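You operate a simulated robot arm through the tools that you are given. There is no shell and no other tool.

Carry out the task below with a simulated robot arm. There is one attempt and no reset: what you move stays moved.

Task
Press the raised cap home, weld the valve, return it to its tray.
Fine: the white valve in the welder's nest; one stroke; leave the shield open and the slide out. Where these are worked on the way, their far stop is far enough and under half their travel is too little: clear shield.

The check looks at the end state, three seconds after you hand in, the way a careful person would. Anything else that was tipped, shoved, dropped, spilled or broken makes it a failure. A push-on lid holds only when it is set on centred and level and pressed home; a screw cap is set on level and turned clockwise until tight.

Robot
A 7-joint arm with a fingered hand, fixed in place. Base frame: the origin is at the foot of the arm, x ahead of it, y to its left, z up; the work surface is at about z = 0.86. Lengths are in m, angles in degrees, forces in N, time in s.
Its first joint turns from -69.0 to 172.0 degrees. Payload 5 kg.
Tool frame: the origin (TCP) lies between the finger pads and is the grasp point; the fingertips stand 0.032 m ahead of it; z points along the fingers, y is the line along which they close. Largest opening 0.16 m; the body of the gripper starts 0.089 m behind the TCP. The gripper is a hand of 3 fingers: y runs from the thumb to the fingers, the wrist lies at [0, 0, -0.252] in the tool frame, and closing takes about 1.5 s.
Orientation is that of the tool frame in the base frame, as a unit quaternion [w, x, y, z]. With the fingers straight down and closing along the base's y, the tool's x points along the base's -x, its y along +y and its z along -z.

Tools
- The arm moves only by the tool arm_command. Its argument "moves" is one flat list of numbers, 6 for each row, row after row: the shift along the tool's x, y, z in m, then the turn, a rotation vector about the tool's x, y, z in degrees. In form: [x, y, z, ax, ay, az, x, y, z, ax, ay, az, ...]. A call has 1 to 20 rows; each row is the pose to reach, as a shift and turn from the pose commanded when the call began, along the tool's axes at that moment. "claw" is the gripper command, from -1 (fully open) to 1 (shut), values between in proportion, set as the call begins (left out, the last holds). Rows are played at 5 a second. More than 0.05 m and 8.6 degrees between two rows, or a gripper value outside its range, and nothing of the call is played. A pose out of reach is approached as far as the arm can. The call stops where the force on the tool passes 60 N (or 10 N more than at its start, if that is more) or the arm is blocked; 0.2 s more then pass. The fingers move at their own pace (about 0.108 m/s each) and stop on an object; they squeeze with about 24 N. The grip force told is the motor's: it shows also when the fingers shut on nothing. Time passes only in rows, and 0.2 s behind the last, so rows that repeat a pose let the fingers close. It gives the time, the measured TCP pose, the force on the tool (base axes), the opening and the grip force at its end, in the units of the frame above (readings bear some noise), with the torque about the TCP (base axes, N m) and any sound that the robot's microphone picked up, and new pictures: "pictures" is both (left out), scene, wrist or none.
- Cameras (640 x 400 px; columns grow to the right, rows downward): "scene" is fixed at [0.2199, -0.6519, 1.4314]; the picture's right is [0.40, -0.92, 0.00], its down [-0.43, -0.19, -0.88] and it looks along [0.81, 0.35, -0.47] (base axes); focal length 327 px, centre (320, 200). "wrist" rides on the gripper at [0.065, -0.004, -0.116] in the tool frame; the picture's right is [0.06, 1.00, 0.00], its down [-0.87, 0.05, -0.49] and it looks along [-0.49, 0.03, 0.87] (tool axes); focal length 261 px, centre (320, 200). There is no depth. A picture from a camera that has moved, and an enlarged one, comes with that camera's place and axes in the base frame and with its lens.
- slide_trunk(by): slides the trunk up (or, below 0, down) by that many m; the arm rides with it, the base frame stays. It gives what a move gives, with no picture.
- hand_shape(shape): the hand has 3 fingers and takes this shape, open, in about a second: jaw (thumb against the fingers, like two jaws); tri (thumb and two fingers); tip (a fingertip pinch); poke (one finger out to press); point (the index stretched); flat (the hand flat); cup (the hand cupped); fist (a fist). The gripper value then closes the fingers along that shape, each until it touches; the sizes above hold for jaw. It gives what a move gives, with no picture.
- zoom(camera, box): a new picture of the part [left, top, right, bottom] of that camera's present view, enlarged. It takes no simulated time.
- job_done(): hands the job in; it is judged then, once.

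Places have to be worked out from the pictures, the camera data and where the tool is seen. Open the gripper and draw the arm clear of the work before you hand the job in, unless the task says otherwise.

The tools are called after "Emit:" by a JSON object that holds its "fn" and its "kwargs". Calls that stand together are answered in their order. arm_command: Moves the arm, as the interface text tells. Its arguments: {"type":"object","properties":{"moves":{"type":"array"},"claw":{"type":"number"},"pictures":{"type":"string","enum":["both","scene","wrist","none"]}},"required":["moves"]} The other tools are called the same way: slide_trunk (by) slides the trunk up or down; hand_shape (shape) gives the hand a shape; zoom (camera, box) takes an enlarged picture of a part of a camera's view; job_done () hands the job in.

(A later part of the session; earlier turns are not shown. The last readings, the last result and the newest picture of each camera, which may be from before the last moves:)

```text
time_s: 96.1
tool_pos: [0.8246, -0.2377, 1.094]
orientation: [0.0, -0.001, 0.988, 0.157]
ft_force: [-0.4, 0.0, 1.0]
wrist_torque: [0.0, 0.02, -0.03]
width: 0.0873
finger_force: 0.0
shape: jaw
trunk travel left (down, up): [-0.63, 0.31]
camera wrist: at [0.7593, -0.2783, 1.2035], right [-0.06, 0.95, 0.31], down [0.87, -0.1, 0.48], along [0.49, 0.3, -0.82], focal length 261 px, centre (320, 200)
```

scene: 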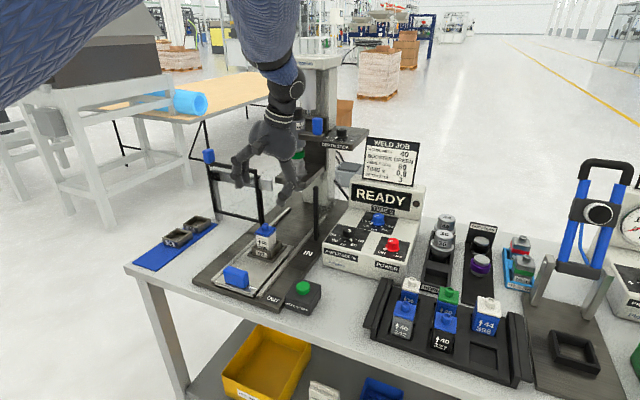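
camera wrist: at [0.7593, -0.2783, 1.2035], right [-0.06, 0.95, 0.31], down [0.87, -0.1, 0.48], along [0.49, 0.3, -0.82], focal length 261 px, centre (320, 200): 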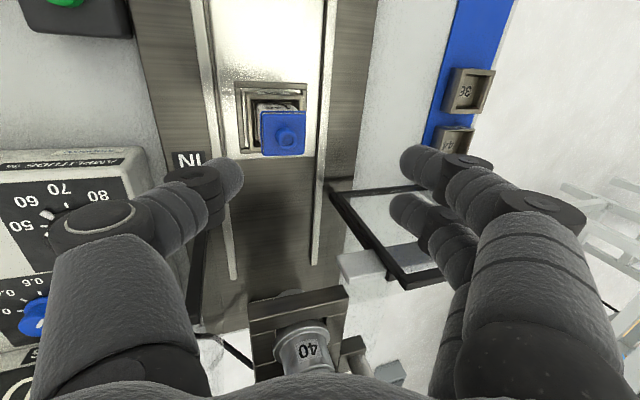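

Emit:
{"fn": "zoom", "kwargs": {"camera": "wrist", "box": [210, 60, 350, 180]}}

Emit:
{"fn": "zoom", "kwargs": {"camera": "scene", "box": [240, 210, 300, 280]}}

```text
3.33 times, centred on (280, 120) of wrist
camera zoom: at [0.7593, -0.2783, 1.2035], right [-0.06, 0.95, 0.31], down [0.87, -0.1, 0.48], along [0.49, 0.3, -0.82], focal length 869 px, centre (453, 467)
```

zoom: 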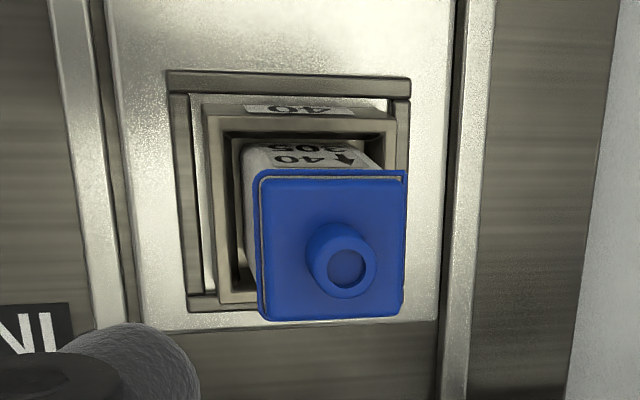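

```text
5.71 times, centred on (270, 245) of scene
camera zoom: at [0.2199, -0.6519, 1.4314], right [0.4, -0.92, 0.0], down [-0.43, -0.19, -0.88], along [0.81, 0.35, -0.47], focal length 1870 px, centre (606, -57)
```

zoom: 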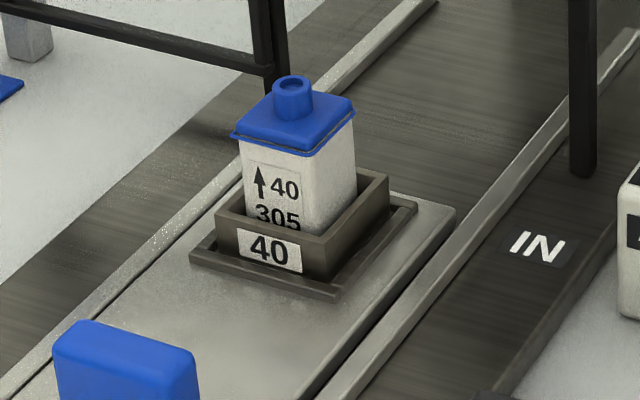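

The weld bead is visible around the cap. The valve centre is at about (0.829, −0.230); I descend vertically with the jaw open to straddle the body.

Emit:
{"fn": "arm_command", "kwargs": {"moves": [-0.002, -0.0127, 0.0378, 0, 0, 0, -0.0044, -0.0254, 0.0756, 0, 0, 0, -0.0044, -0.0335, 0.1, 0, 0, 0, -0.0044, -0.0385, 0.115, 0, 0, 0, -0.0044, -0.0406, 0.1209, 0, 0, 0, -0.0044, -0.0406, 0.1209, 0, 0, 0]}}

Emit:
{"fn": "zoom", "kwargs": {"camera": "scene", "box": [225, 180, 315, 280]}}

Emit:
{"fn": "zoom", "kwargs": {"camera": "wrist", "box": [200, 90, 440, 260]}}

```text
time_s: 97.5
tool_pos: [0.8306, -0.2398, 0.964]
orientation: [-0.001, 0.0, 0.988, 0.156]
ft_force: [-0.4, 0.8, 0.6]
wrist_torque: [-0.03, -0.01, -0.01]
width: 0.0874
finger_force: 0.0
shape: jaw
trunk travel left (down, up): [-0.63, 0.31]
camera wrist: at [0.7657, -0.2803, 1.0733], right [-0.06, 0.95, 0.31], down [0.87, -0.1, 0.48], along [0.49, 0.3, -0.82], focal length 261 px, centre (320, 200)
```

scene: 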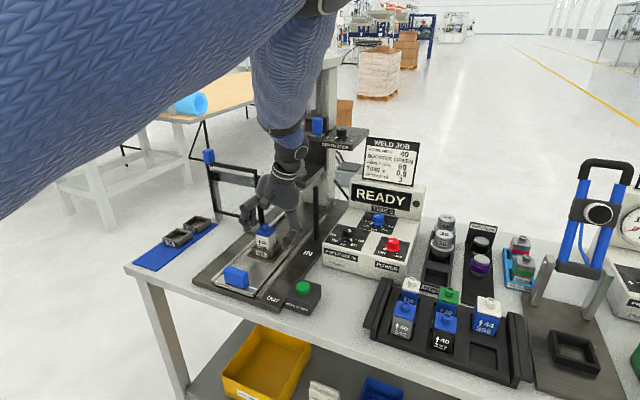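
wrist: 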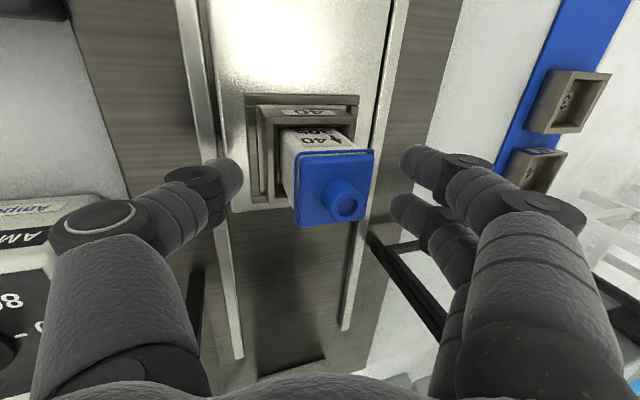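

```text
4.00 times, centred on (270, 230) of scene
camera zoom: at [0.2199, -0.6519, 1.4314], right [0.4, -0.92, 0.0], down [-0.43, -0.19, -0.88], along [0.81, 0.35, -0.47], focal length 1309 px, centre (520, 80)
```

zoom: 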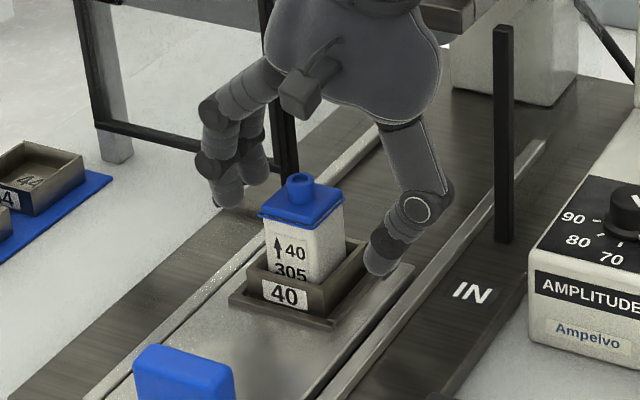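

```text
2.35 times, centred on (320, 175) of wrist
camera zoom: at [0.7657, -0.2803, 1.0733], right [-0.06, 0.95, 0.31], down [0.87, -0.1, 0.48], along [0.49, 0.3, -0.82], focal length 613 px, centre (320, 259)
```

zoom: 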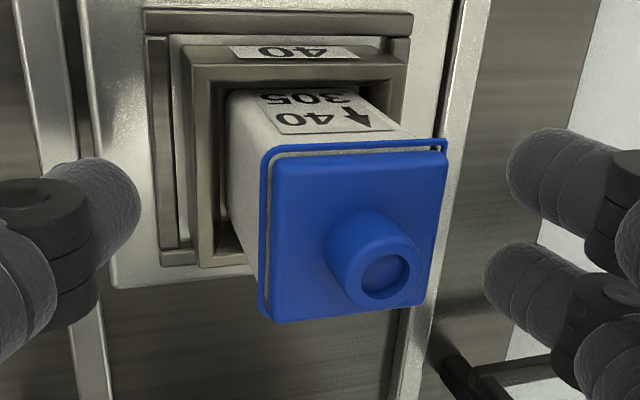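

The jaw straddles the body evenly, thumb above the nest wall. I close the fingers on the valve body.

Emit:
{"fn": "arm_command", "kwargs": {"moves": [0, 0, 0, 0, 0, 0, 0, 0, 0, 0, 0, 0, 0, 0, 0, 0, 0, 0, 0, 0, 0, 0, 0, 0, 0, 0, 0, 0, 0, 0, 0, 0, 0, 0, 0, 0, 0, 0, 0, 0, 0, 0], "claw": 1}}

Emit:
{"fn": "zoom", "kwargs": {"camera": "scene", "box": [225, 180, 315, 280]}}

Emit:
{"fn": "zoom", "kwargs": {"camera": "wrist", "box": [200, 90, 440, 260]}}

```text
time_s: 99.1
tool_pos: [0.8312, -0.2408, 0.9634]
orientation: [-0.002, -0.001, 0.988, 0.156]
ft_force: [0.0, -1.0, 1.1]
wrist_torque: [-0.06, 0.02, 0.01]
width: 0.036
finger_force: 23.9
shape: jaw
trunk travel left (down, up): [-0.63, 0.31]
camera wrist: at [0.7656, -0.2804, 1.0733], right [-0.06, 0.95, 0.31], down [0.87, -0.1, 0.48], along [0.49, 0.3, -0.82], focal length 261 px, centre (320, 200)
```

scene: 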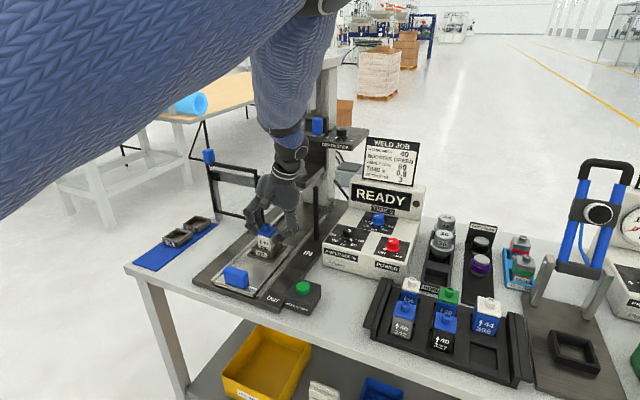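
wrist: 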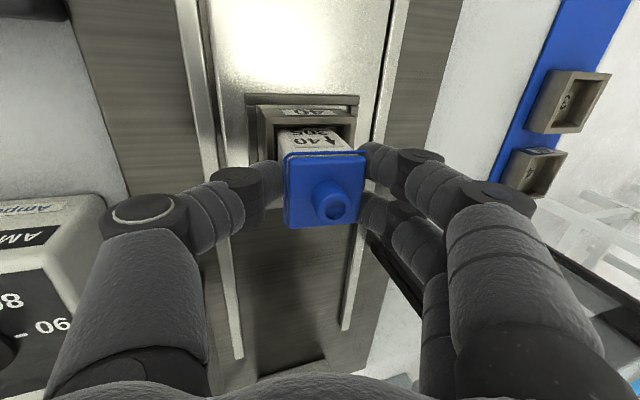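

```text
4.00 times, centred on (270, 230) of scene
camera zoom: at [0.2199, -0.6519, 1.4314], right [0.4, -0.92, 0.0], down [-0.43, -0.19, -0.88], along [0.81, 0.35, -0.47], focal length 1309 px, centre (520, 80)
```

zoom: 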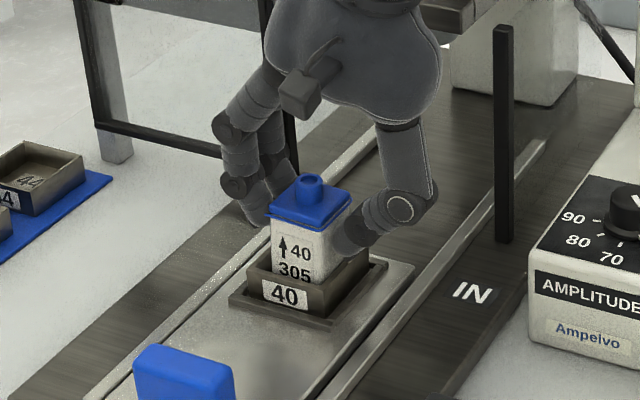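

```text
2.35 times, centred on (320, 175) of wrist
camera zoom: at [0.7656, -0.2804, 1.0733], right [-0.06, 0.95, 0.31], down [0.87, -0.1, 0.48], along [0.49, 0.3, -0.82], focal length 613 px, centre (320, 259)
```

zoom: 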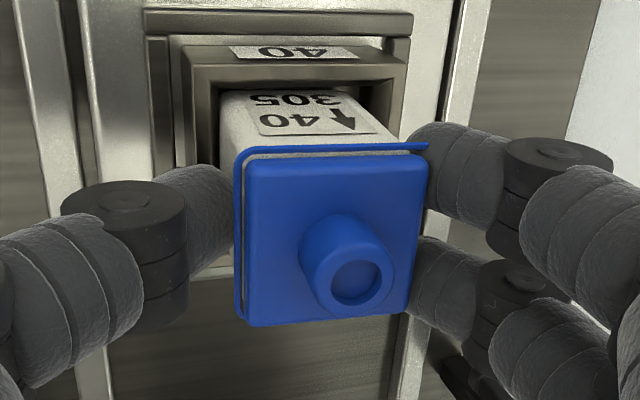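

The valve leaned a few degrees in the nest because the grip line is inclined by the hand's roll, so this grip is not good. I release it gently and check that it settles upright again.

Emit:
{"fn": "arm_command", "kwargs": {"moves": [0, 0, 0, 0, 0, 0, 0, 0, 0, 0, 0, 0, 0, 0, 0, 0, 0, 0, 0, 0, 0, 0, 0, 0, 0, 0, 0, 0, 0, 0, 0, 0, 0, 0, 0, 0], "claw": -0.1, "pictures": "wrist"}}

Emit:
{"fn": "zoom", "kwargs": {"camera": "scene", "box": [225, 180, 315, 280]}}

```text
time_s: 100.5
tool_pos: [0.8303, -0.2398, 0.9635]
orientation: [-0.002, 0.0, 0.988, 0.156]
ft_force: [0.5, 0.4, -0.5]
wrist_torque: [-0.02, 0.01, -0.01]
width: 0.0875
finger_force: 0.0
shape: jaw
trunk travel left (down, up): [-0.63, 0.31]
camera wrist: at [0.7657, -0.2804, 1.0733], right [-0.06, 0.95, 0.31], down [0.87, -0.1, 0.48], along [0.49, 0.3, -0.82], focal length 261 px, centre (320, 200)
```

wrist: 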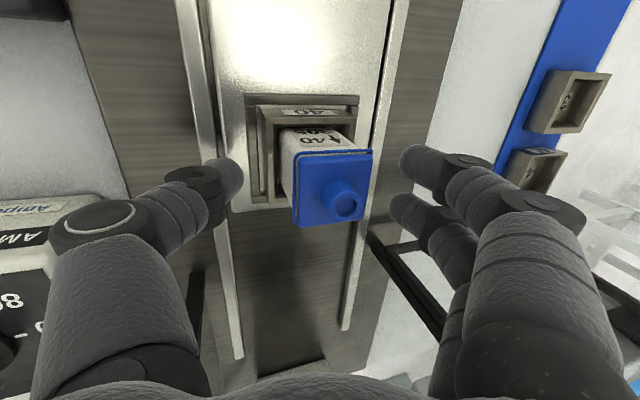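

```text
4.00 times, centred on (270, 230) of scene
camera zoom: at [0.2199, -0.6519, 1.4314], right [0.4, -0.92, 0.0], down [-0.43, -0.19, -0.88], along [0.81, 0.35, -0.47], focal length 1309 px, centre (520, 80)
```

zoom: 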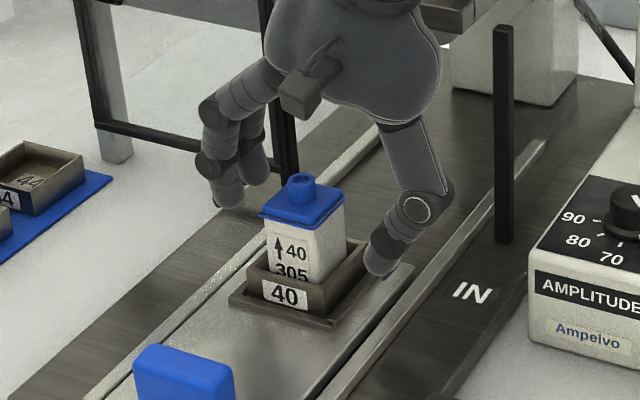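

The valve settled upright again. I lift, straighten the hand, and will instead grip the valve by its round nub, which also keeps the fingers well above the neighbours in the tray.

Emit:
{"fn": "arm_command", "kwargs": {"moves": [0, 0.0124, -0.038, 0, 0, 0, 0, 0.0247, -0.0761, 0, 0, 0, 0.0013, 0.035, -0.1, 6, 0, 0, 0.0013, 0.0402, -0.102, 12, 0, 0, 0.0013, 0.0402, -0.092, 18, 0, 0, 0.0013, 0.0402, -0.092, 18, 0, 0], "claw": -0.1, "pictures": "wrist"}}

Emit:
{"fn": "zoom", "kwargs": {"camera": "wrist", "box": [250, 60, 390, 180]}}

```text
time_s: 101.9
tool_pos: [0.8285, -0.2316, 1.0665]
orientation: [-0.001, 0.0, 1.0, -0.001]
ft_force: [0.3, -0.5, 0.8]
wrist_torque: [0.0, -0.06, -0.02]
width: 0.0874
finger_force: 0.1
shape: jaw
trunk travel left (down, up): [-0.63, 0.31]
camera wrist: at [0.7627, -0.2352, 1.1824], right [-0.06, 1.0, 0.0], down [0.87, 0.06, 0.49], along [0.49, 0.03, -0.87], focal length 261 px, centre (320, 200)
```

wrist: 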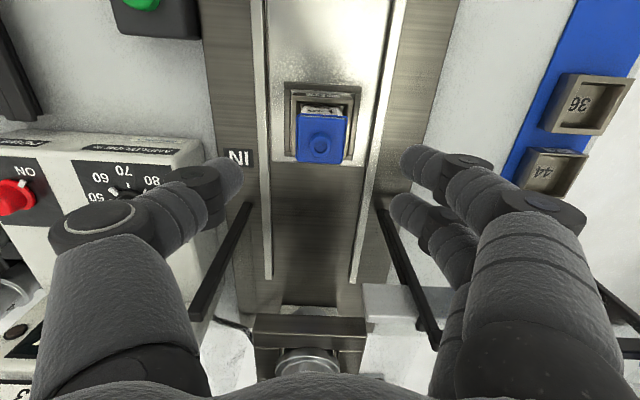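

```text
3.33 times, centred on (320, 120) of wrist
camera zoom: at [0.7627, -0.2352, 1.1824], right [-0.06, 1.0, 0.0], down [0.87, 0.06, 0.49], along [0.49, 0.03, -0.87], focal length 869 px, centre (320, 467)
```

zoom: 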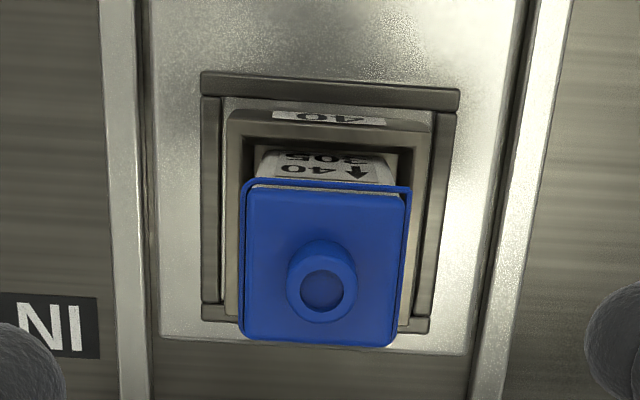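

The nub is centred at (0.829, −0.231). I narrow the jaw to about 36 mm and descend around the nub, stopping just above the cap plate.

Emit:
{"fn": "arm_command", "kwargs": {"moves": [0, 0, 0, 0, 0, 0, 0, 0, 0.01, 0, 0, 0, -0.0005, 0, 0.02, 0, 0, 0, -0.0005, 0, 0.03, 0, 0, 0, -0.0005, 0, 0.03, 0, 0, 0], "claw": 0.55}}

Emit:
{"fn": "zoom", "kwargs": {"camera": "wrist", "box": [230, 80, 410, 240]}}

Emit:
{"fn": "zoom", "kwargs": {"camera": "scene", "box": [225, 180, 315, 280]}}

```text
time_s: 103.1
tool_pos: [0.8298, -0.2307, 1.0346]
orientation: [-0.001, -0.001, 1.0, 0.0]
ft_force: [-0.7, 0.7, -0.8]
wrist_torque: [0.02, 0.03, -0.02]
width: 0.0368
finger_force: 0.1
shape: jaw
trunk travel left (down, up): [-0.63, 0.31]
camera wrist: at [0.7645, -0.2356, 1.1506], right [-0.06, 1.0, 0.0], down [0.87, 0.06, 0.49], along [0.49, 0.03, -0.87], focal length 261 px, centre (320, 200)
```

scene: 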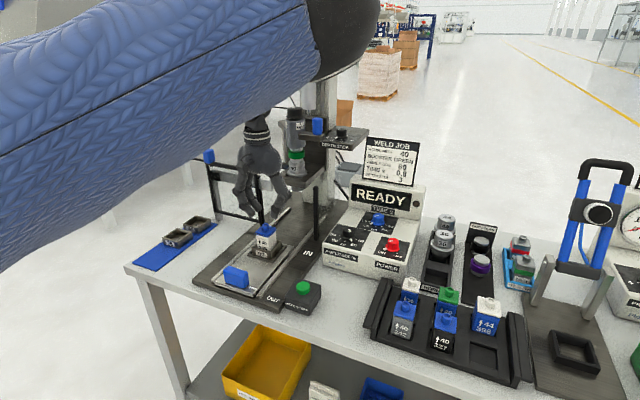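
wrist: 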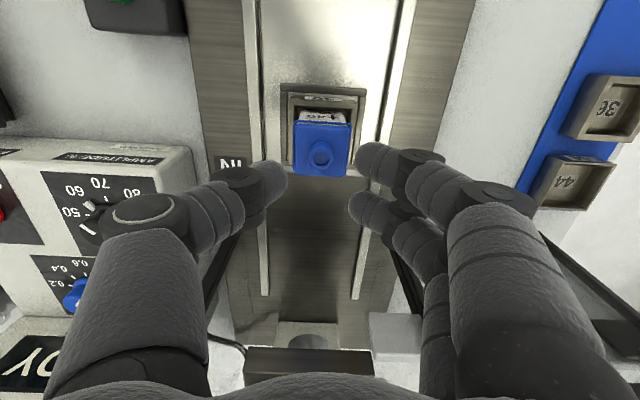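

```text
2.50 times, centred on (320, 160) of wrist
camera zoom: at [0.7645, -0.2356, 1.1506], right [-0.06, 1.0, 0.0], down [0.87, 0.06, 0.49], along [0.49, 0.03, -0.87], focal length 652 px, centre (320, 300)
```

zoom: 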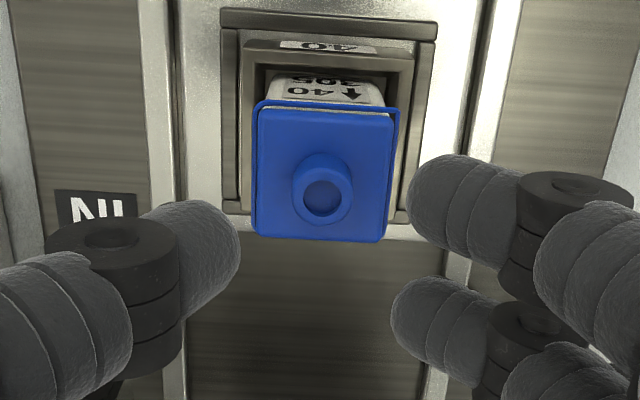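

```text
4.00 times, centred on (270, 230) of scene
camera zoom: at [0.2199, -0.6519, 1.4314], right [0.4, -0.92, 0.0], down [-0.43, -0.19, -0.88], along [0.81, 0.35, -0.47], focal length 1309 px, centre (520, 80)
```

zoom: 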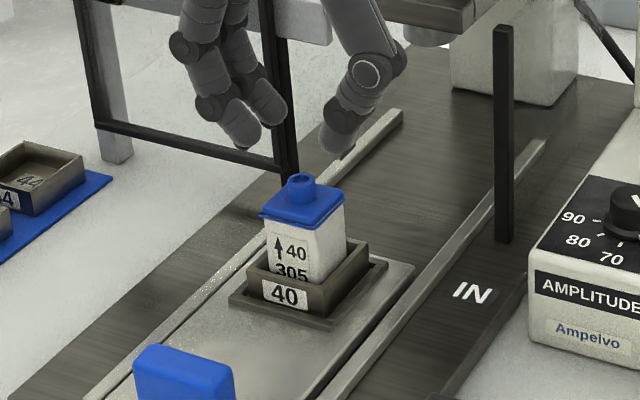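

Measuring the fingers at this width shows they are steep enough to grip the body just below the cap with the hand upright and still clear the tray neighbour. I open, descend to grip height (TCP z ≈ 0.974) and close on the body.

Emit:
{"fn": "arm_command", "kwargs": {"moves": [0, 0, 0, 0, 0, 0, 0, 0, 0, 0, 0, 0, 0, 0, 0, 0, 0, 0, 0.0005, -0.0005, 0.02, 0, 0, 0, 0.0005, -0.0005, 0.04, 0, 0, 0, 0.0005, -0.0005, 0.055, 0, 0, 0, 0.0005, -0.0005, 0.0606, 0, 0, 0, 0.0005, -0.0005, 0.0606, 0, 0, 0], "claw": -0.05}}

Emit:
{"fn": "zoom", "kwargs": {"camera": "wrist", "box": [210, 80, 430, 250]}}

Emit:
{"fn": "zoom", "kwargs": {"camera": "scene", "box": [225, 180, 315, 280]}}

```text
time_s: 104.9
tool_pos: [0.8296, -0.2314, 0.9726]
orientation: [-0.001, -0.001, 1.0, 0.0]
ft_force: [0.1, 0.7, 0.6]
wrist_torque: [-0.02, 0.01, 0.03]
width: 0.0832
finger_force: 0.0
shape: jaw
trunk travel left (down, up): [-0.63, 0.31]
camera wrist: at [0.7631, -0.2355, 1.0891], right [-0.06, 1.0, 0.0], down [0.87, 0.06, 0.49], along [0.49, 0.03, -0.87], focal length 261 px, centre (320, 200)
```

scene: 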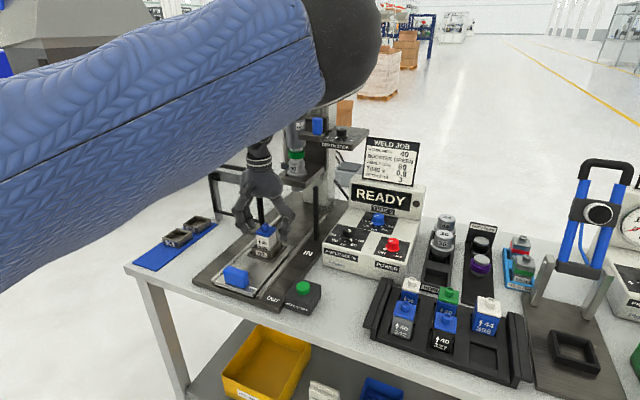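
wrist: 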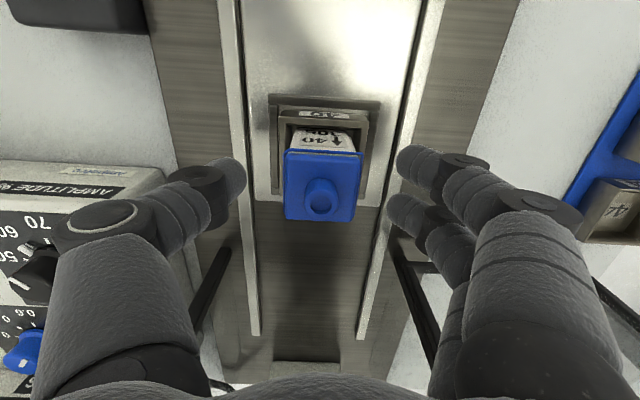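

```text
2.35 times, centred on (320, 165) of wrist
camera zoom: at [0.7631, -0.2355, 1.0891], right [-0.06, 1.0, 0.0], down [0.87, 0.06, 0.49], along [0.49, 0.03, -0.87], focal length 613 px, centre (320, 282)
```

zoom: 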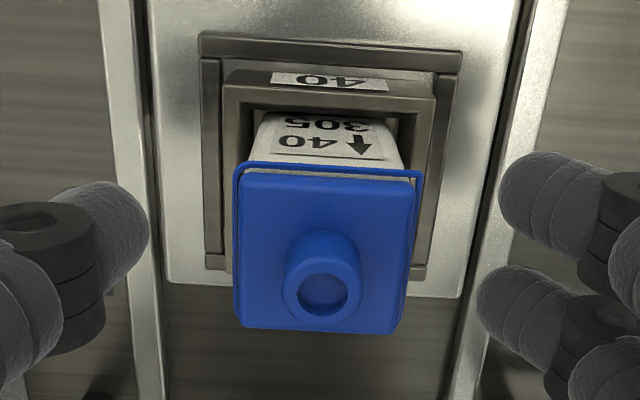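

```text
4.00 times, centred on (270, 230) of scene
camera zoom: at [0.2199, -0.6519, 1.4314], right [0.4, -0.92, 0.0], down [-0.43, -0.19, -0.88], along [0.81, 0.35, -0.47], focal length 1309 px, centre (520, 80)
```

zoom: 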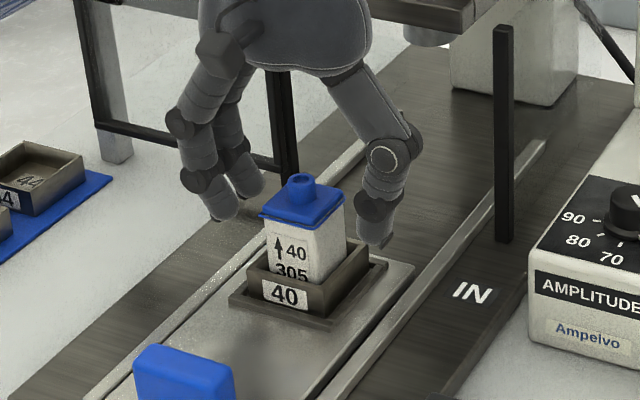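

Symmetric around the body. I close on the valve.

Emit:
{"fn": "arm_command", "kwargs": {"moves": [0, 0.001, 0, 0, 0, 0, 0, 0.001, 0, 0, 0, 0, 0, 0.001, 0, 0, 0, 0, 0, 0.001, 0, 0, 0, 0, 0, 0.001, 0, 0, 0, 0, 0, 0.001, 0, 0, 0, 0], "claw": 1}}

Emit:
{"fn": "zoom", "kwargs": {"camera": "wrist", "box": [210, 80, 430, 250]}}

Emit:
{"fn": "zoom", "kwargs": {"camera": "scene", "box": [225, 180, 315, 280]}}

```text
time_s: 106.3
tool_pos: [0.828, -0.2289, 0.9733]
orientation: [-0.001, -0.001, 1.0, 0.0]
ft_force: [0.1, 0.7, 0.2]
wrist_torque: [-0.02, 0.01, -0.01]
width: 0.0343
finger_force: 23.5
shape: jaw
trunk travel left (down, up): [-0.63, 0.31]
camera wrist: at [0.7632, -0.2341, 1.0897], right [-0.06, 1.0, 0.0], down [0.87, 0.06, 0.49], along [0.49, 0.03, -0.87], focal length 261 px, centre (320, 200)
```

scene: 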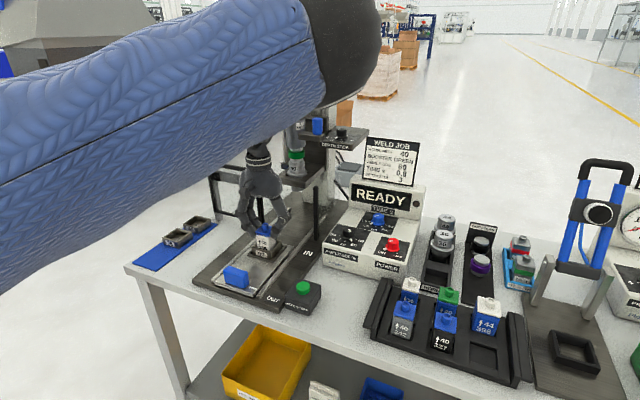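
wrist: 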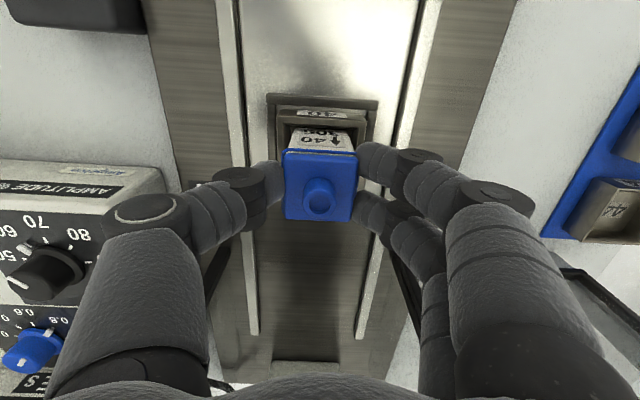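

```text
2.35 times, centred on (320, 165) of wrist
camera zoom: at [0.7632, -0.2341, 1.0897], right [-0.06, 1.0, 0.0], down [0.87, 0.06, 0.49], along [0.49, 0.03, -0.87], focal length 613 px, centre (320, 282)
```

zoom: 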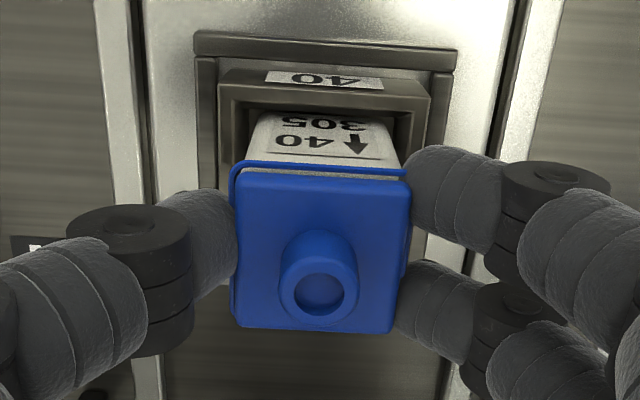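

```text
4.00 times, centred on (270, 230) of scene
camera zoom: at [0.2199, -0.6519, 1.4314], right [0.4, -0.92, 0.0], down [-0.43, -0.19, -0.88], along [0.81, 0.35, -0.47], focal length 1309 px, centre (520, 80)
```

zoom: 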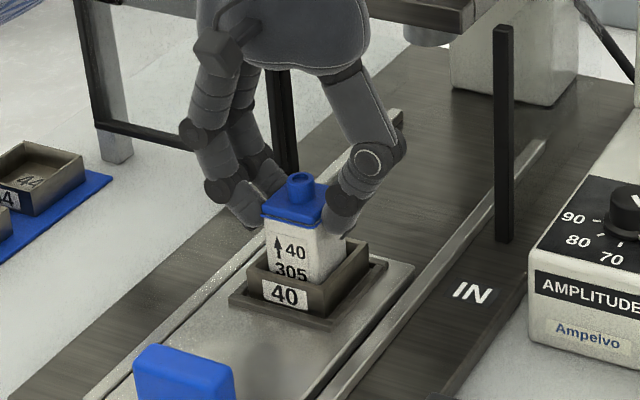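

A clean, upright grip (width 34 mm). I lift the valve slowly out of the nest.

Emit:
{"fn": "arm_command", "kwargs": {"moves": [0, 0, -0.01, 0, 0, 0, 0, 0, -0.02, 0, 0, 0, 0, 0, -0.035, 0, 0, 0, 0, 0, -0.05, 0, 0, 0, 0, 0, -0.07, 0, 0, 0, 0, 0, -0.09, 0, 0, 0, 0, 0, -0.09, 0, 0, 0]}}

Emit:
{"fn": "zoom", "kwargs": {"camera": "scene", "box": [225, 150, 315, 270]}}

Emit:
{"fn": "zoom", "kwargs": {"camera": "wrist", "box": [210, 80, 430, 250]}}

```text
time_s: 107.9
tool_pos: [0.8283, -0.2312, 1.0633]
orientation: [-0.002, -0.001, 1.0, 0.001]
ft_force: [-0.2, 1.0, -0.2]
wrist_torque: [-0.01, 0.02, 0.01]
width: 0.0343
finger_force: 23.7
shape: jaw
trunk travel left (down, up): [-0.63, 0.31]
camera wrist: at [0.7636, -0.2354, 1.1797], right [-0.06, 1.0, 0.0], down [0.87, 0.06, 0.49], along [0.49, 0.03, -0.87], focal length 261 px, centre (320, 200)
```

scene: 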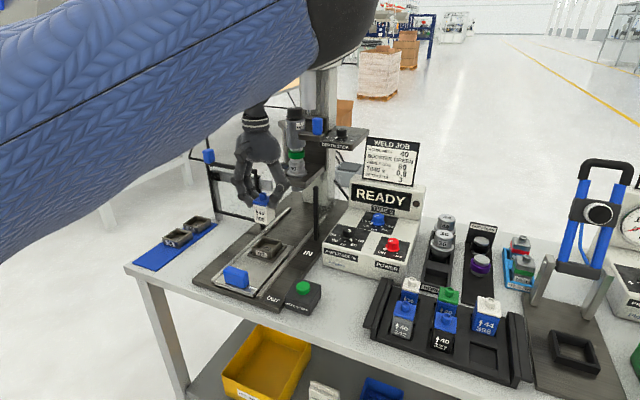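
wrist: 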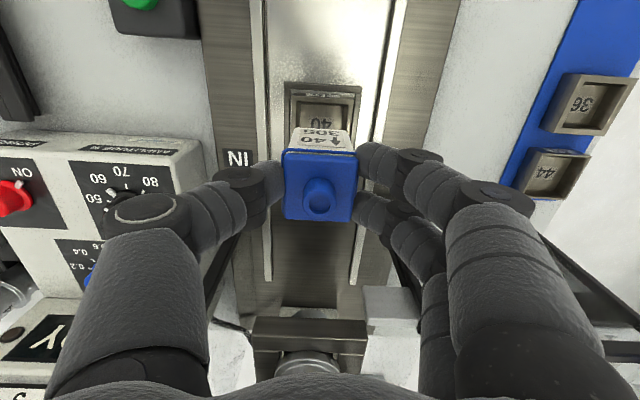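

```text
3.33 times, centred on (270, 210) of scene
camera zoom: at [0.2199, -0.6519, 1.4314], right [0.4, -0.92, 0.0], down [-0.43, -0.19, -0.88], along [0.81, 0.35, -0.47], focal length 1091 px, centre (487, 167)
```

zoom: 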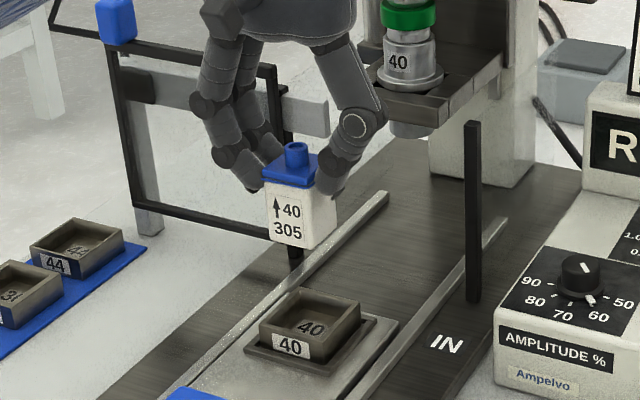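

```text
2.35 times, centred on (320, 165) of wrist
camera zoom: at [0.7636, -0.2354, 1.1797], right [-0.06, 1.0, 0.0], down [0.87, 0.06, 0.49], along [0.49, 0.03, -0.87], focal length 613 px, centre (320, 282)
```

zoom: 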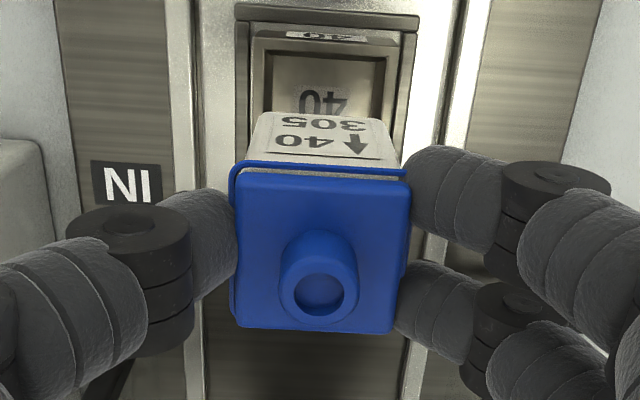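

The valve hangs upright in the grip. I carry it up and back, then across to above the tray's empty front-right pocket at about (0.7215, −0.774).

Emit:
{"fn": "arm_command", "kwargs": {"moves": [0.03, 0, -0.035, 0, 0, 0, 0.055, -0.015, -0.065, 0, 0, 0, 0.075, -0.045, -0.08, 0, 0, 0, 0.08, -0.085, -0.08, 0, 0, 0, 0.082, -0.125, -0.08, 0, 0, 0, 0.084, -0.165, -0.08, 0, 0, 0, 0.086, -0.205, -0.08, 0, 0, 0, 0.088, -0.245, -0.08, 0, 0, 0, 0.09, -0.285, -0.08, 0, 0, 0, 0.092, -0.325, -0.08, 0, 0, 0, 0.095, -0.365, -0.08, 0, 0, 0, 0.098, -0.405, -0.08, 0, 0, 0, 0.1, -0.445, -0.08, 0, 0, 0, 0.103, -0.485, -0.08, 0, 0, 0, 0.106, -0.52, -0.08, 0, 0, 0, 0.1068, -0.5428, -0.08, 0, 0, 0, 0.1068, -0.5428, -0.08, 0, 0, 0]}}

Emit:
{"fn": "zoom", "kwargs": {"camera": "wrist", "box": [210, 60, 430, 250]}}

Emit:
{"fn": "zoom", "kwargs": {"camera": "scene", "box": [370, 180, 560, 390]}}

```text
time_s: 111.5
tool_pos: [0.7228, -0.7741, 1.1444]
orientation: [-0.001, 0.0, 1.0, 0.0]
ft_force: [-0.3, -0.5, -0.2]
wrist_torque: [-0.01, -0.04, 0.01]
width: 0.0343
finger_force: 24.1
shape: jaw
trunk travel left (down, up): [-0.63, 0.31]
camera wrist: at [0.6577, -0.7786, 1.2616], right [-0.06, 1.0, 0.0], down [0.87, 0.06, 0.49], along [0.49, 0.03, -0.87], focal length 261 px, centre (320, 200)
```

scene: 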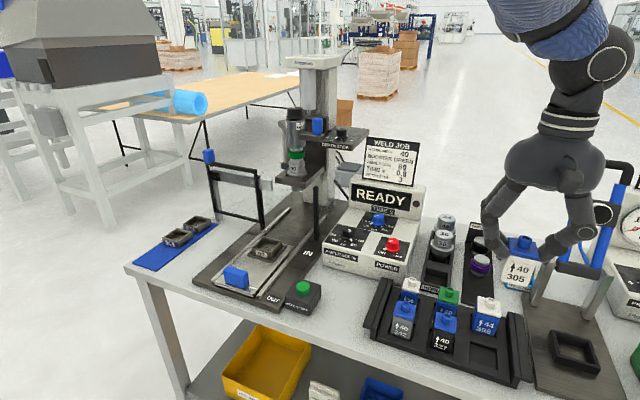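
wrist: 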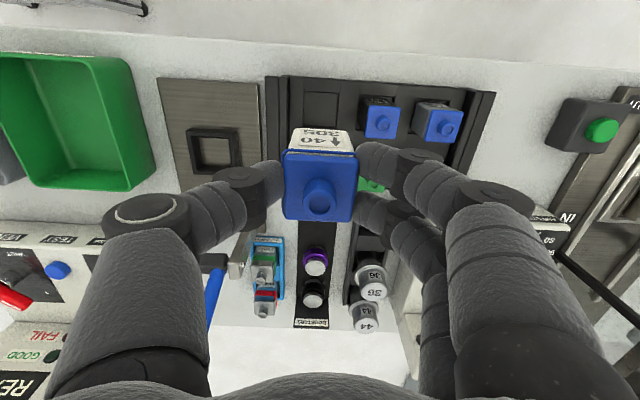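

```text
2.11 times, centred on (320, 155) of wrist
camera zoom: at [0.6577, -0.7786, 1.2616], right [-0.06, 1.0, 0.0], down [0.87, 0.06, 0.49], along [0.49, 0.03, -0.87], focal length 549 px, centre (320, 295)
```

zoom: 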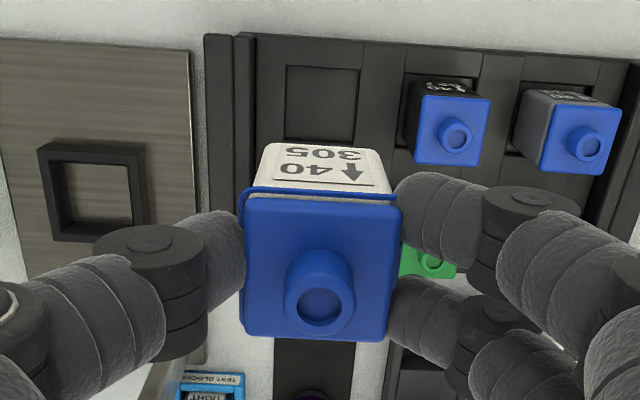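

```text
1.90 times, centred on (465, 285) of scene
camera zoom: at [0.2199, -0.6519, 1.4314], right [0.4, -0.92, 0.0], down [-0.43, -0.19, -0.88], along [0.81, 0.35, -0.47], focal length 624 px, centre (44, 38)
```

zoom: 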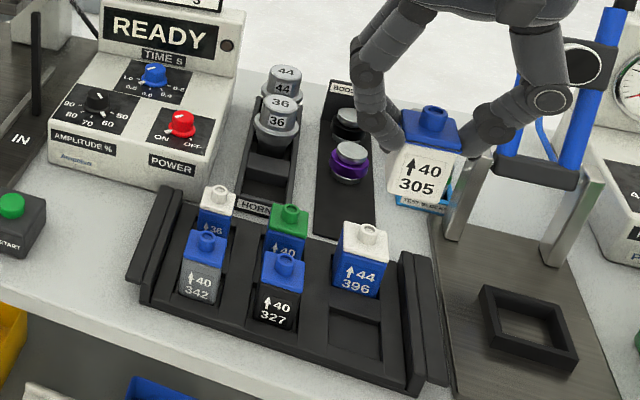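

The valve is above the tray, label facing front like the others. I zoom on the empty pocket to fix its centre precisely.

Emit:
{"fn": "zoom", "kwargs": {"camera": "wrist", "box": [260, 60, 400, 150]}}

Emit:
{"fn": "zoom", "kwargs": {"camera": "scene", "box": [440, 300, 540, 390]}}

```text
4.44 times, centred on (330, 105) of wrist
camera zoom: at [0.6577, -0.7786, 1.2616], right [-0.06, 1.0, 0.0], down [0.87, 0.06, 0.49], along [0.49, 0.03, -0.87], focal length 1158 px, centre (276, 622)
```

zoom: 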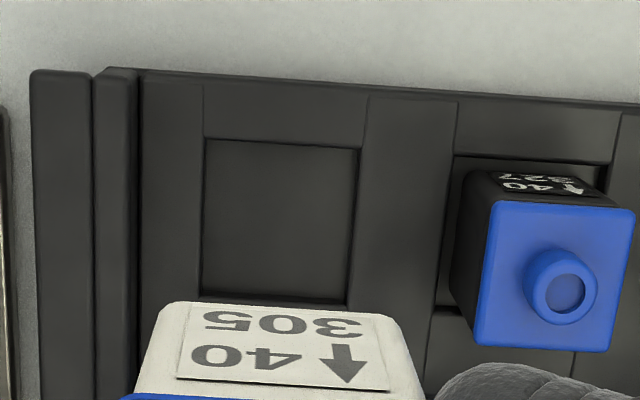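

```text
4.44 times, centred on (490, 345) of scene
camera zoom: at [0.2199, -0.6519, 1.4314], right [0.4, -0.92, 0.0], down [-0.43, -0.19, -0.88], along [0.81, 0.35, -0.47], focal length 1455 px, centre (-436, -444)
```

zoom: 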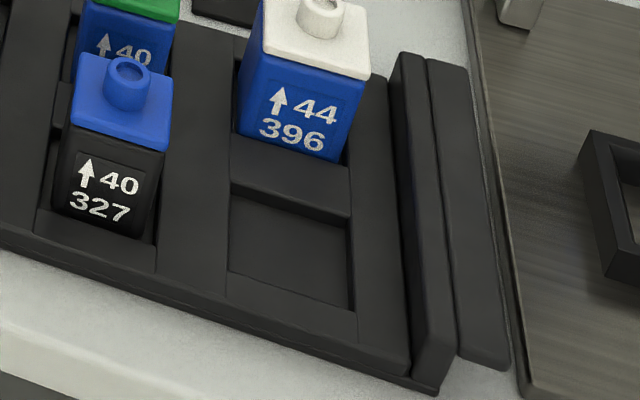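

The pocket is about 48 mm square, centred near (0.729, −0.776); the valve sits 3 mm ahead of the TCP. I shift to align and lower until the valve bottom is just above the rim.

Emit:
{"fn": "arm_command", "kwargs": {"moves": [-0.0032, -0.0019, 0.02, 0, 0, 0, -0.0032, -0.0019, 0.05, 0, 0, 0, -0.0032, -0.0019, 0.08, 0, 0, 0, -0.0032, -0.0019, 0.11, 0, 0, 0, -0.0032, -0.0019, 0.14, 0, 0, 0, -0.0032, -0.0019, 0.165, 0, 0, 0, -0.0032, -0.0019, 0.18, 0, 0, 0, -0.0032, -0.0019, 0.18, 0, 0, 0]}}

Emit:
{"fn": "zoom", "kwargs": {"camera": "scene", "box": [410, 250, 540, 390]}}

Emit:
{"fn": "zoom", "kwargs": {"camera": "wrist", "box": [230, 60, 430, 250]}}

```text
time_s: 113.3
tool_pos: [0.7245, -0.7761, 0.9644]
orientation: [-0.001, -0.001, 1.0, 0.0]
ft_force: [-0.8, 0.6, -0.4]
wrist_torque: [-0.01, 0.02, 0.0]
width: 0.0343
finger_force: 23.4
shape: jaw
trunk travel left (down, up): [-0.63, 0.31]
camera wrist: at [0.6595, -0.7809, 1.0809], right [-0.06, 1.0, 0.0], down [0.87, 0.06, 0.49], along [0.49, 0.03, -0.87], focal length 261 px, centre (320, 200)
```

scene: 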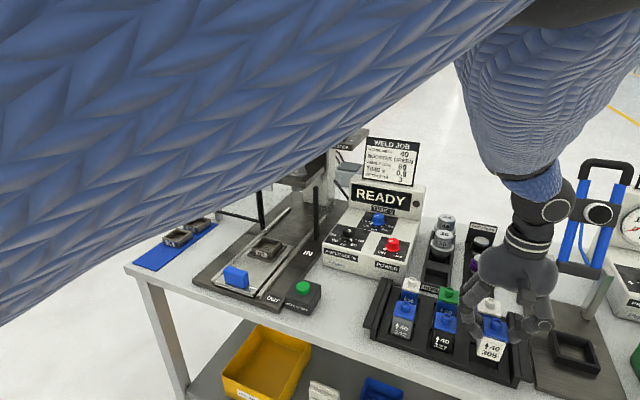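
wrist: 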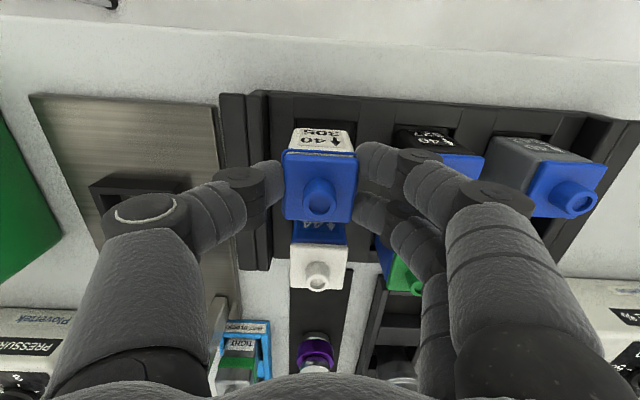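

```text
2.86 times, centred on (475, 320) of scene
camera zoom: at [0.2199, -0.6519, 1.4314], right [0.4, -0.92, 0.0], down [-0.43, -0.19, -0.88], along [0.81, 0.35, -0.47], focal length 935 px, centre (-123, -143)
```

zoom: 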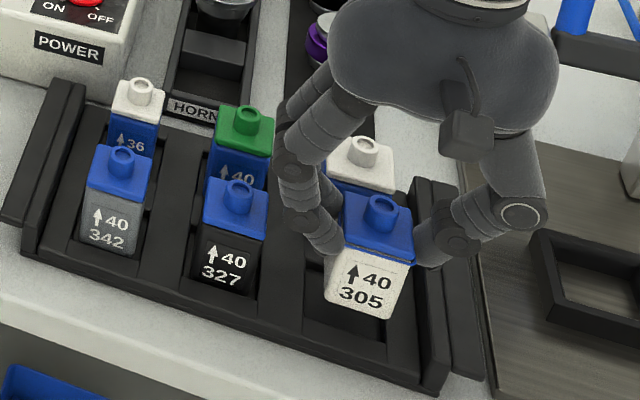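

```text
2.11 times, centred on (330, 155) of wrist
camera zoom: at [0.6595, -0.7809, 1.0809], right [-0.06, 1.0, 0.0], down [0.87, 0.06, 0.49], along [0.49, 0.03, -0.87], focal length 549 px, centre (299, 295)
```

zoom: 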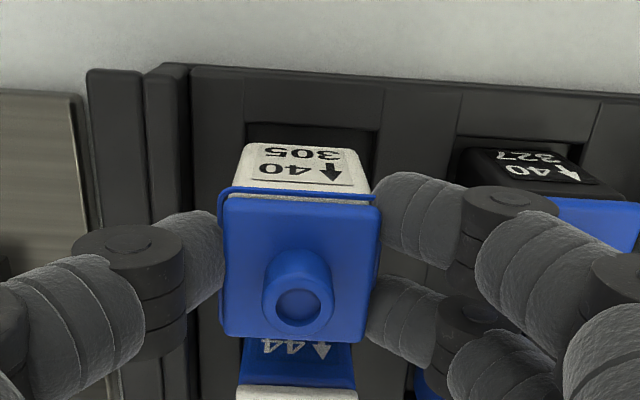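

Nearly there; the valve appears a few millimetres too far right of the pocket centre. I zoom closely before correcting.

Emit:
{"fn": "zoom", "kwargs": {"camera": "scene", "box": [455, 310, 525, 380]}}

Emit:
{"fn": "zoom", "kwargs": {"camera": "wrist", "box": [260, 90, 360, 180]}}

```text
5.71 times, centred on (490, 345) of scene
camera zoom: at [0.2199, -0.6519, 1.4314], right [0.4, -0.92, 0.0], down [-0.43, -0.19, -0.88], along [0.81, 0.35, -0.47], focal length 1870 px, centre (-651, -629)
```

zoom: 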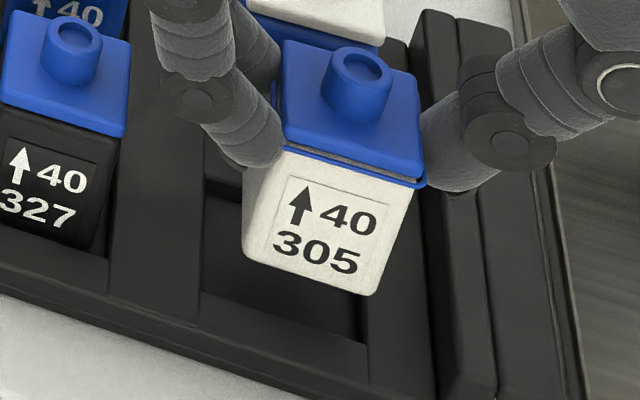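

```text
4.44 times, centred on (310, 135) of wrist
camera zoom: at [0.6595, -0.7809, 1.0809], right [-0.06, 1.0, 0.0], down [0.87, 0.06, 0.49], along [0.49, 0.03, -0.87], focal length 1158 px, centre (364, 489)
```

zoom: 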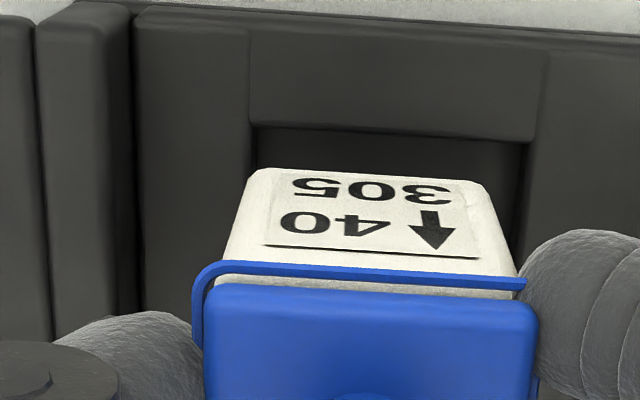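

Both views agree: the valve is 4–5 mm too far right; x is fine. I shift +4.3 mm in y and lower slowly until it is in the pocket.

Emit:
{"fn": "arm_command", "kwargs": {"moves": [0, 0.002, 0, 0, 0, 0, 0, 0.0043, 0, 0, 0, 0, 0, 0.0043, 0.004, 0, 0, 0, 0, 0.0043, 0.008, 0, 0, 0, 0, 0.0043, 0.012, 0, 0, 0, 0, 0.0043, 0.015, 0, 0, 0, 0, 0.0043, 0.018, 0, 0, 0, 0, 0.0043, 0.018, 0, 0, 0]}}

Emit:
{"fn": "zoom", "kwargs": {"camera": "scene", "box": [440, 300, 540, 380]}}

Emit:
{"fn": "zoom", "kwargs": {"camera": "wrist", "box": [250, 90, 430, 230]}}

```text
time_s: 115.1
tool_pos: [0.7249, -0.771, 0.9443]
orientation: [-0.001, -0.001, 1.0, 0.001]
ft_force: [0.1, 0.6, -0.7]
wrist_torque: [0.0, -0.01, -0.01]
width: 0.0341
finger_force: 23.6
shape: jaw
trunk travel left (down, up): [-0.63, 0.31]
camera wrist: at [0.6605, -0.7757, 1.0619], right [-0.06, 1.0, 0.0], down [0.87, 0.06, 0.49], along [0.49, 0.03, -0.87], focal length 261 px, centre (320, 200)
```

scene: 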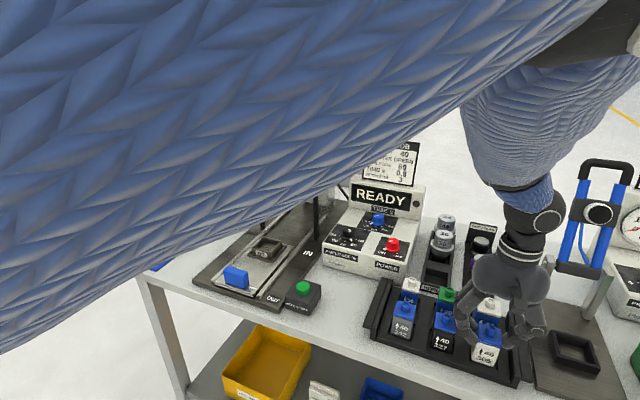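
wrist: 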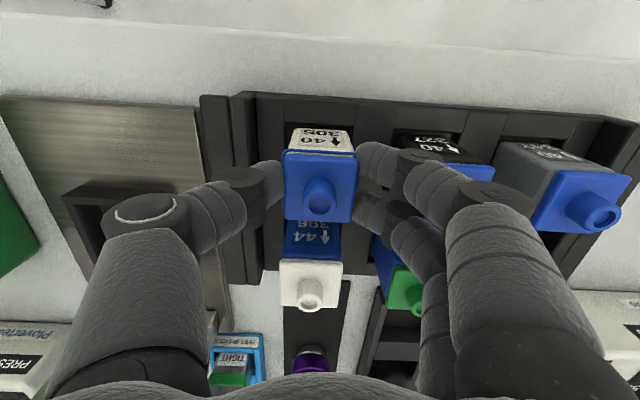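

```text
5.00 times, centred on (490, 340) of scene
camera zoom: at [0.2199, -0.6519, 1.4314], right [0.4, -0.92, 0.0], down [-0.43, -0.19, -0.88], along [0.81, 0.35, -0.47], focal length 1637 px, centre (-530, -500)
```

zoom: 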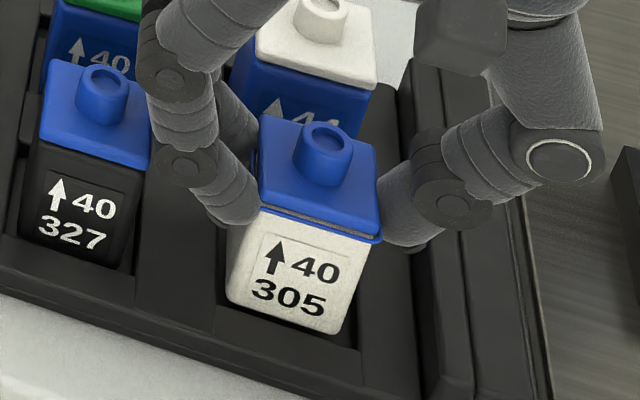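

```text
2.86 times, centred on (340, 160) of wrist
camera zoom: at [0.6605, -0.7757, 1.0619], right [-0.06, 1.0, 0.0], down [0.87, 0.06, 0.49], along [0.49, 0.03, -0.87], focal length 745 px, centre (263, 314)
```

zoom: 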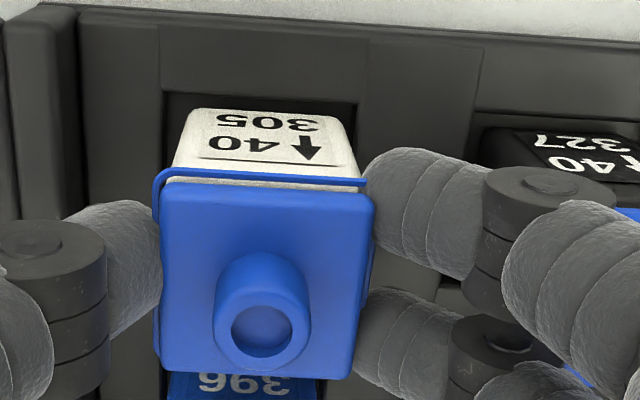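

The valve is centred and just entering the pocket, with no contact forces. I lower the last millimetres in small steps.

Emit:
{"fn": "arm_command", "kwargs": {"moves": [0, -0.0005, 0.001, 0, 0, 0, 0, -0.001, 0.002, 0, 0, 0, 0, -0.001, 0.003, 0, 0, 0, 0, -0.001, 0.004, 0, 0, 0, 0, -0.001, 0.004, 0, 0, 0], "pictures": "none"}}

```text
time_s: 116.3
tool_pos: [0.7253, -0.7722, 0.943]
orientation: [-0.001, -0.001, 1.0, 0.0]
ft_force: [1.0, 0.1, -0.5]
wrist_torque: [0.01, -0.03, -0.01]
width: 0.0343
finger_force: 23.9
shape: jaw
trunk travel left (down, up): [-0.63, 0.31]
```

Emit:
{"fn": "arm_command", "kwargs": {"moves": [0, 0, 0.001, 0, 0, 0, 0, 0, 0.002, 0, 0, 0, 0, 0, 0.003, 0, 0, 0, 0, 0, 0.004, 0, 0, 0, 0, 0, 0.004, 0, 0, 0], "pictures": "none"}}

```text
time_s: 117.5
tool_pos: [0.7263, -0.7718, 0.9401]
orientation: [0.001, -0.001, 1.0, 0.0]
ft_force: [-0.2, -2.4, 14.6]
wrist_torque: [-0.02, 0.02, 0.01]
width: 0.0342
finger_force: 23.8
shape: jaw
trunk travel left (down, up): [-0.63, 0.31]
```

Contact with the floor at 14.6 N, at exactly the expected height. I check the view before releasing.

Emit:
{"fn": "zoom", "kwargs": {"camera": "scene", "box": [430, 290, 540, 380]}}

Emit:
{"fn": "zoom", "kwargs": {"camera": "wrist", "box": [250, 90, 430, 230]}}

```text
4.44 times, centred on (485, 335) of scene
camera zoom: at [0.2199, -0.6519, 1.4314], right [0.4, -0.92, 0.0], down [-0.43, -0.19, -0.88], along [0.81, 0.35, -0.47], focal length 1455 px, centre (-413, -400)
```

zoom: 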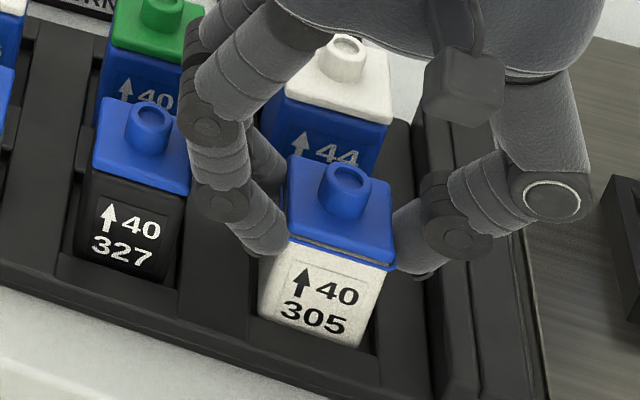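

```text
2.86 times, centred on (340, 160) of wrist
camera zoom: at [0.6599, -0.7761, 1.0558], right [-0.06, 1.0, 0.0], down [0.87, 0.06, 0.49], along [0.49, 0.03, -0.87], focal length 745 px, centre (263, 314)
```

zoom: 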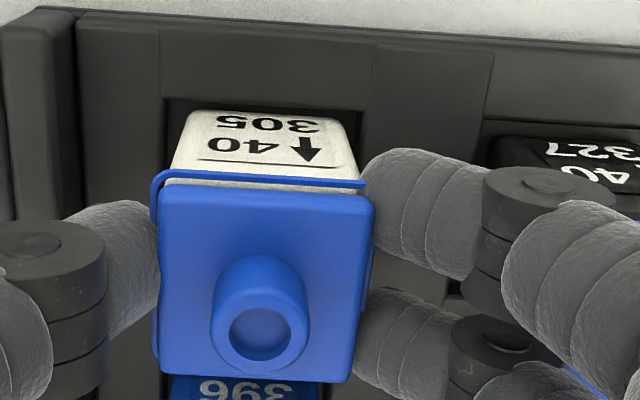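

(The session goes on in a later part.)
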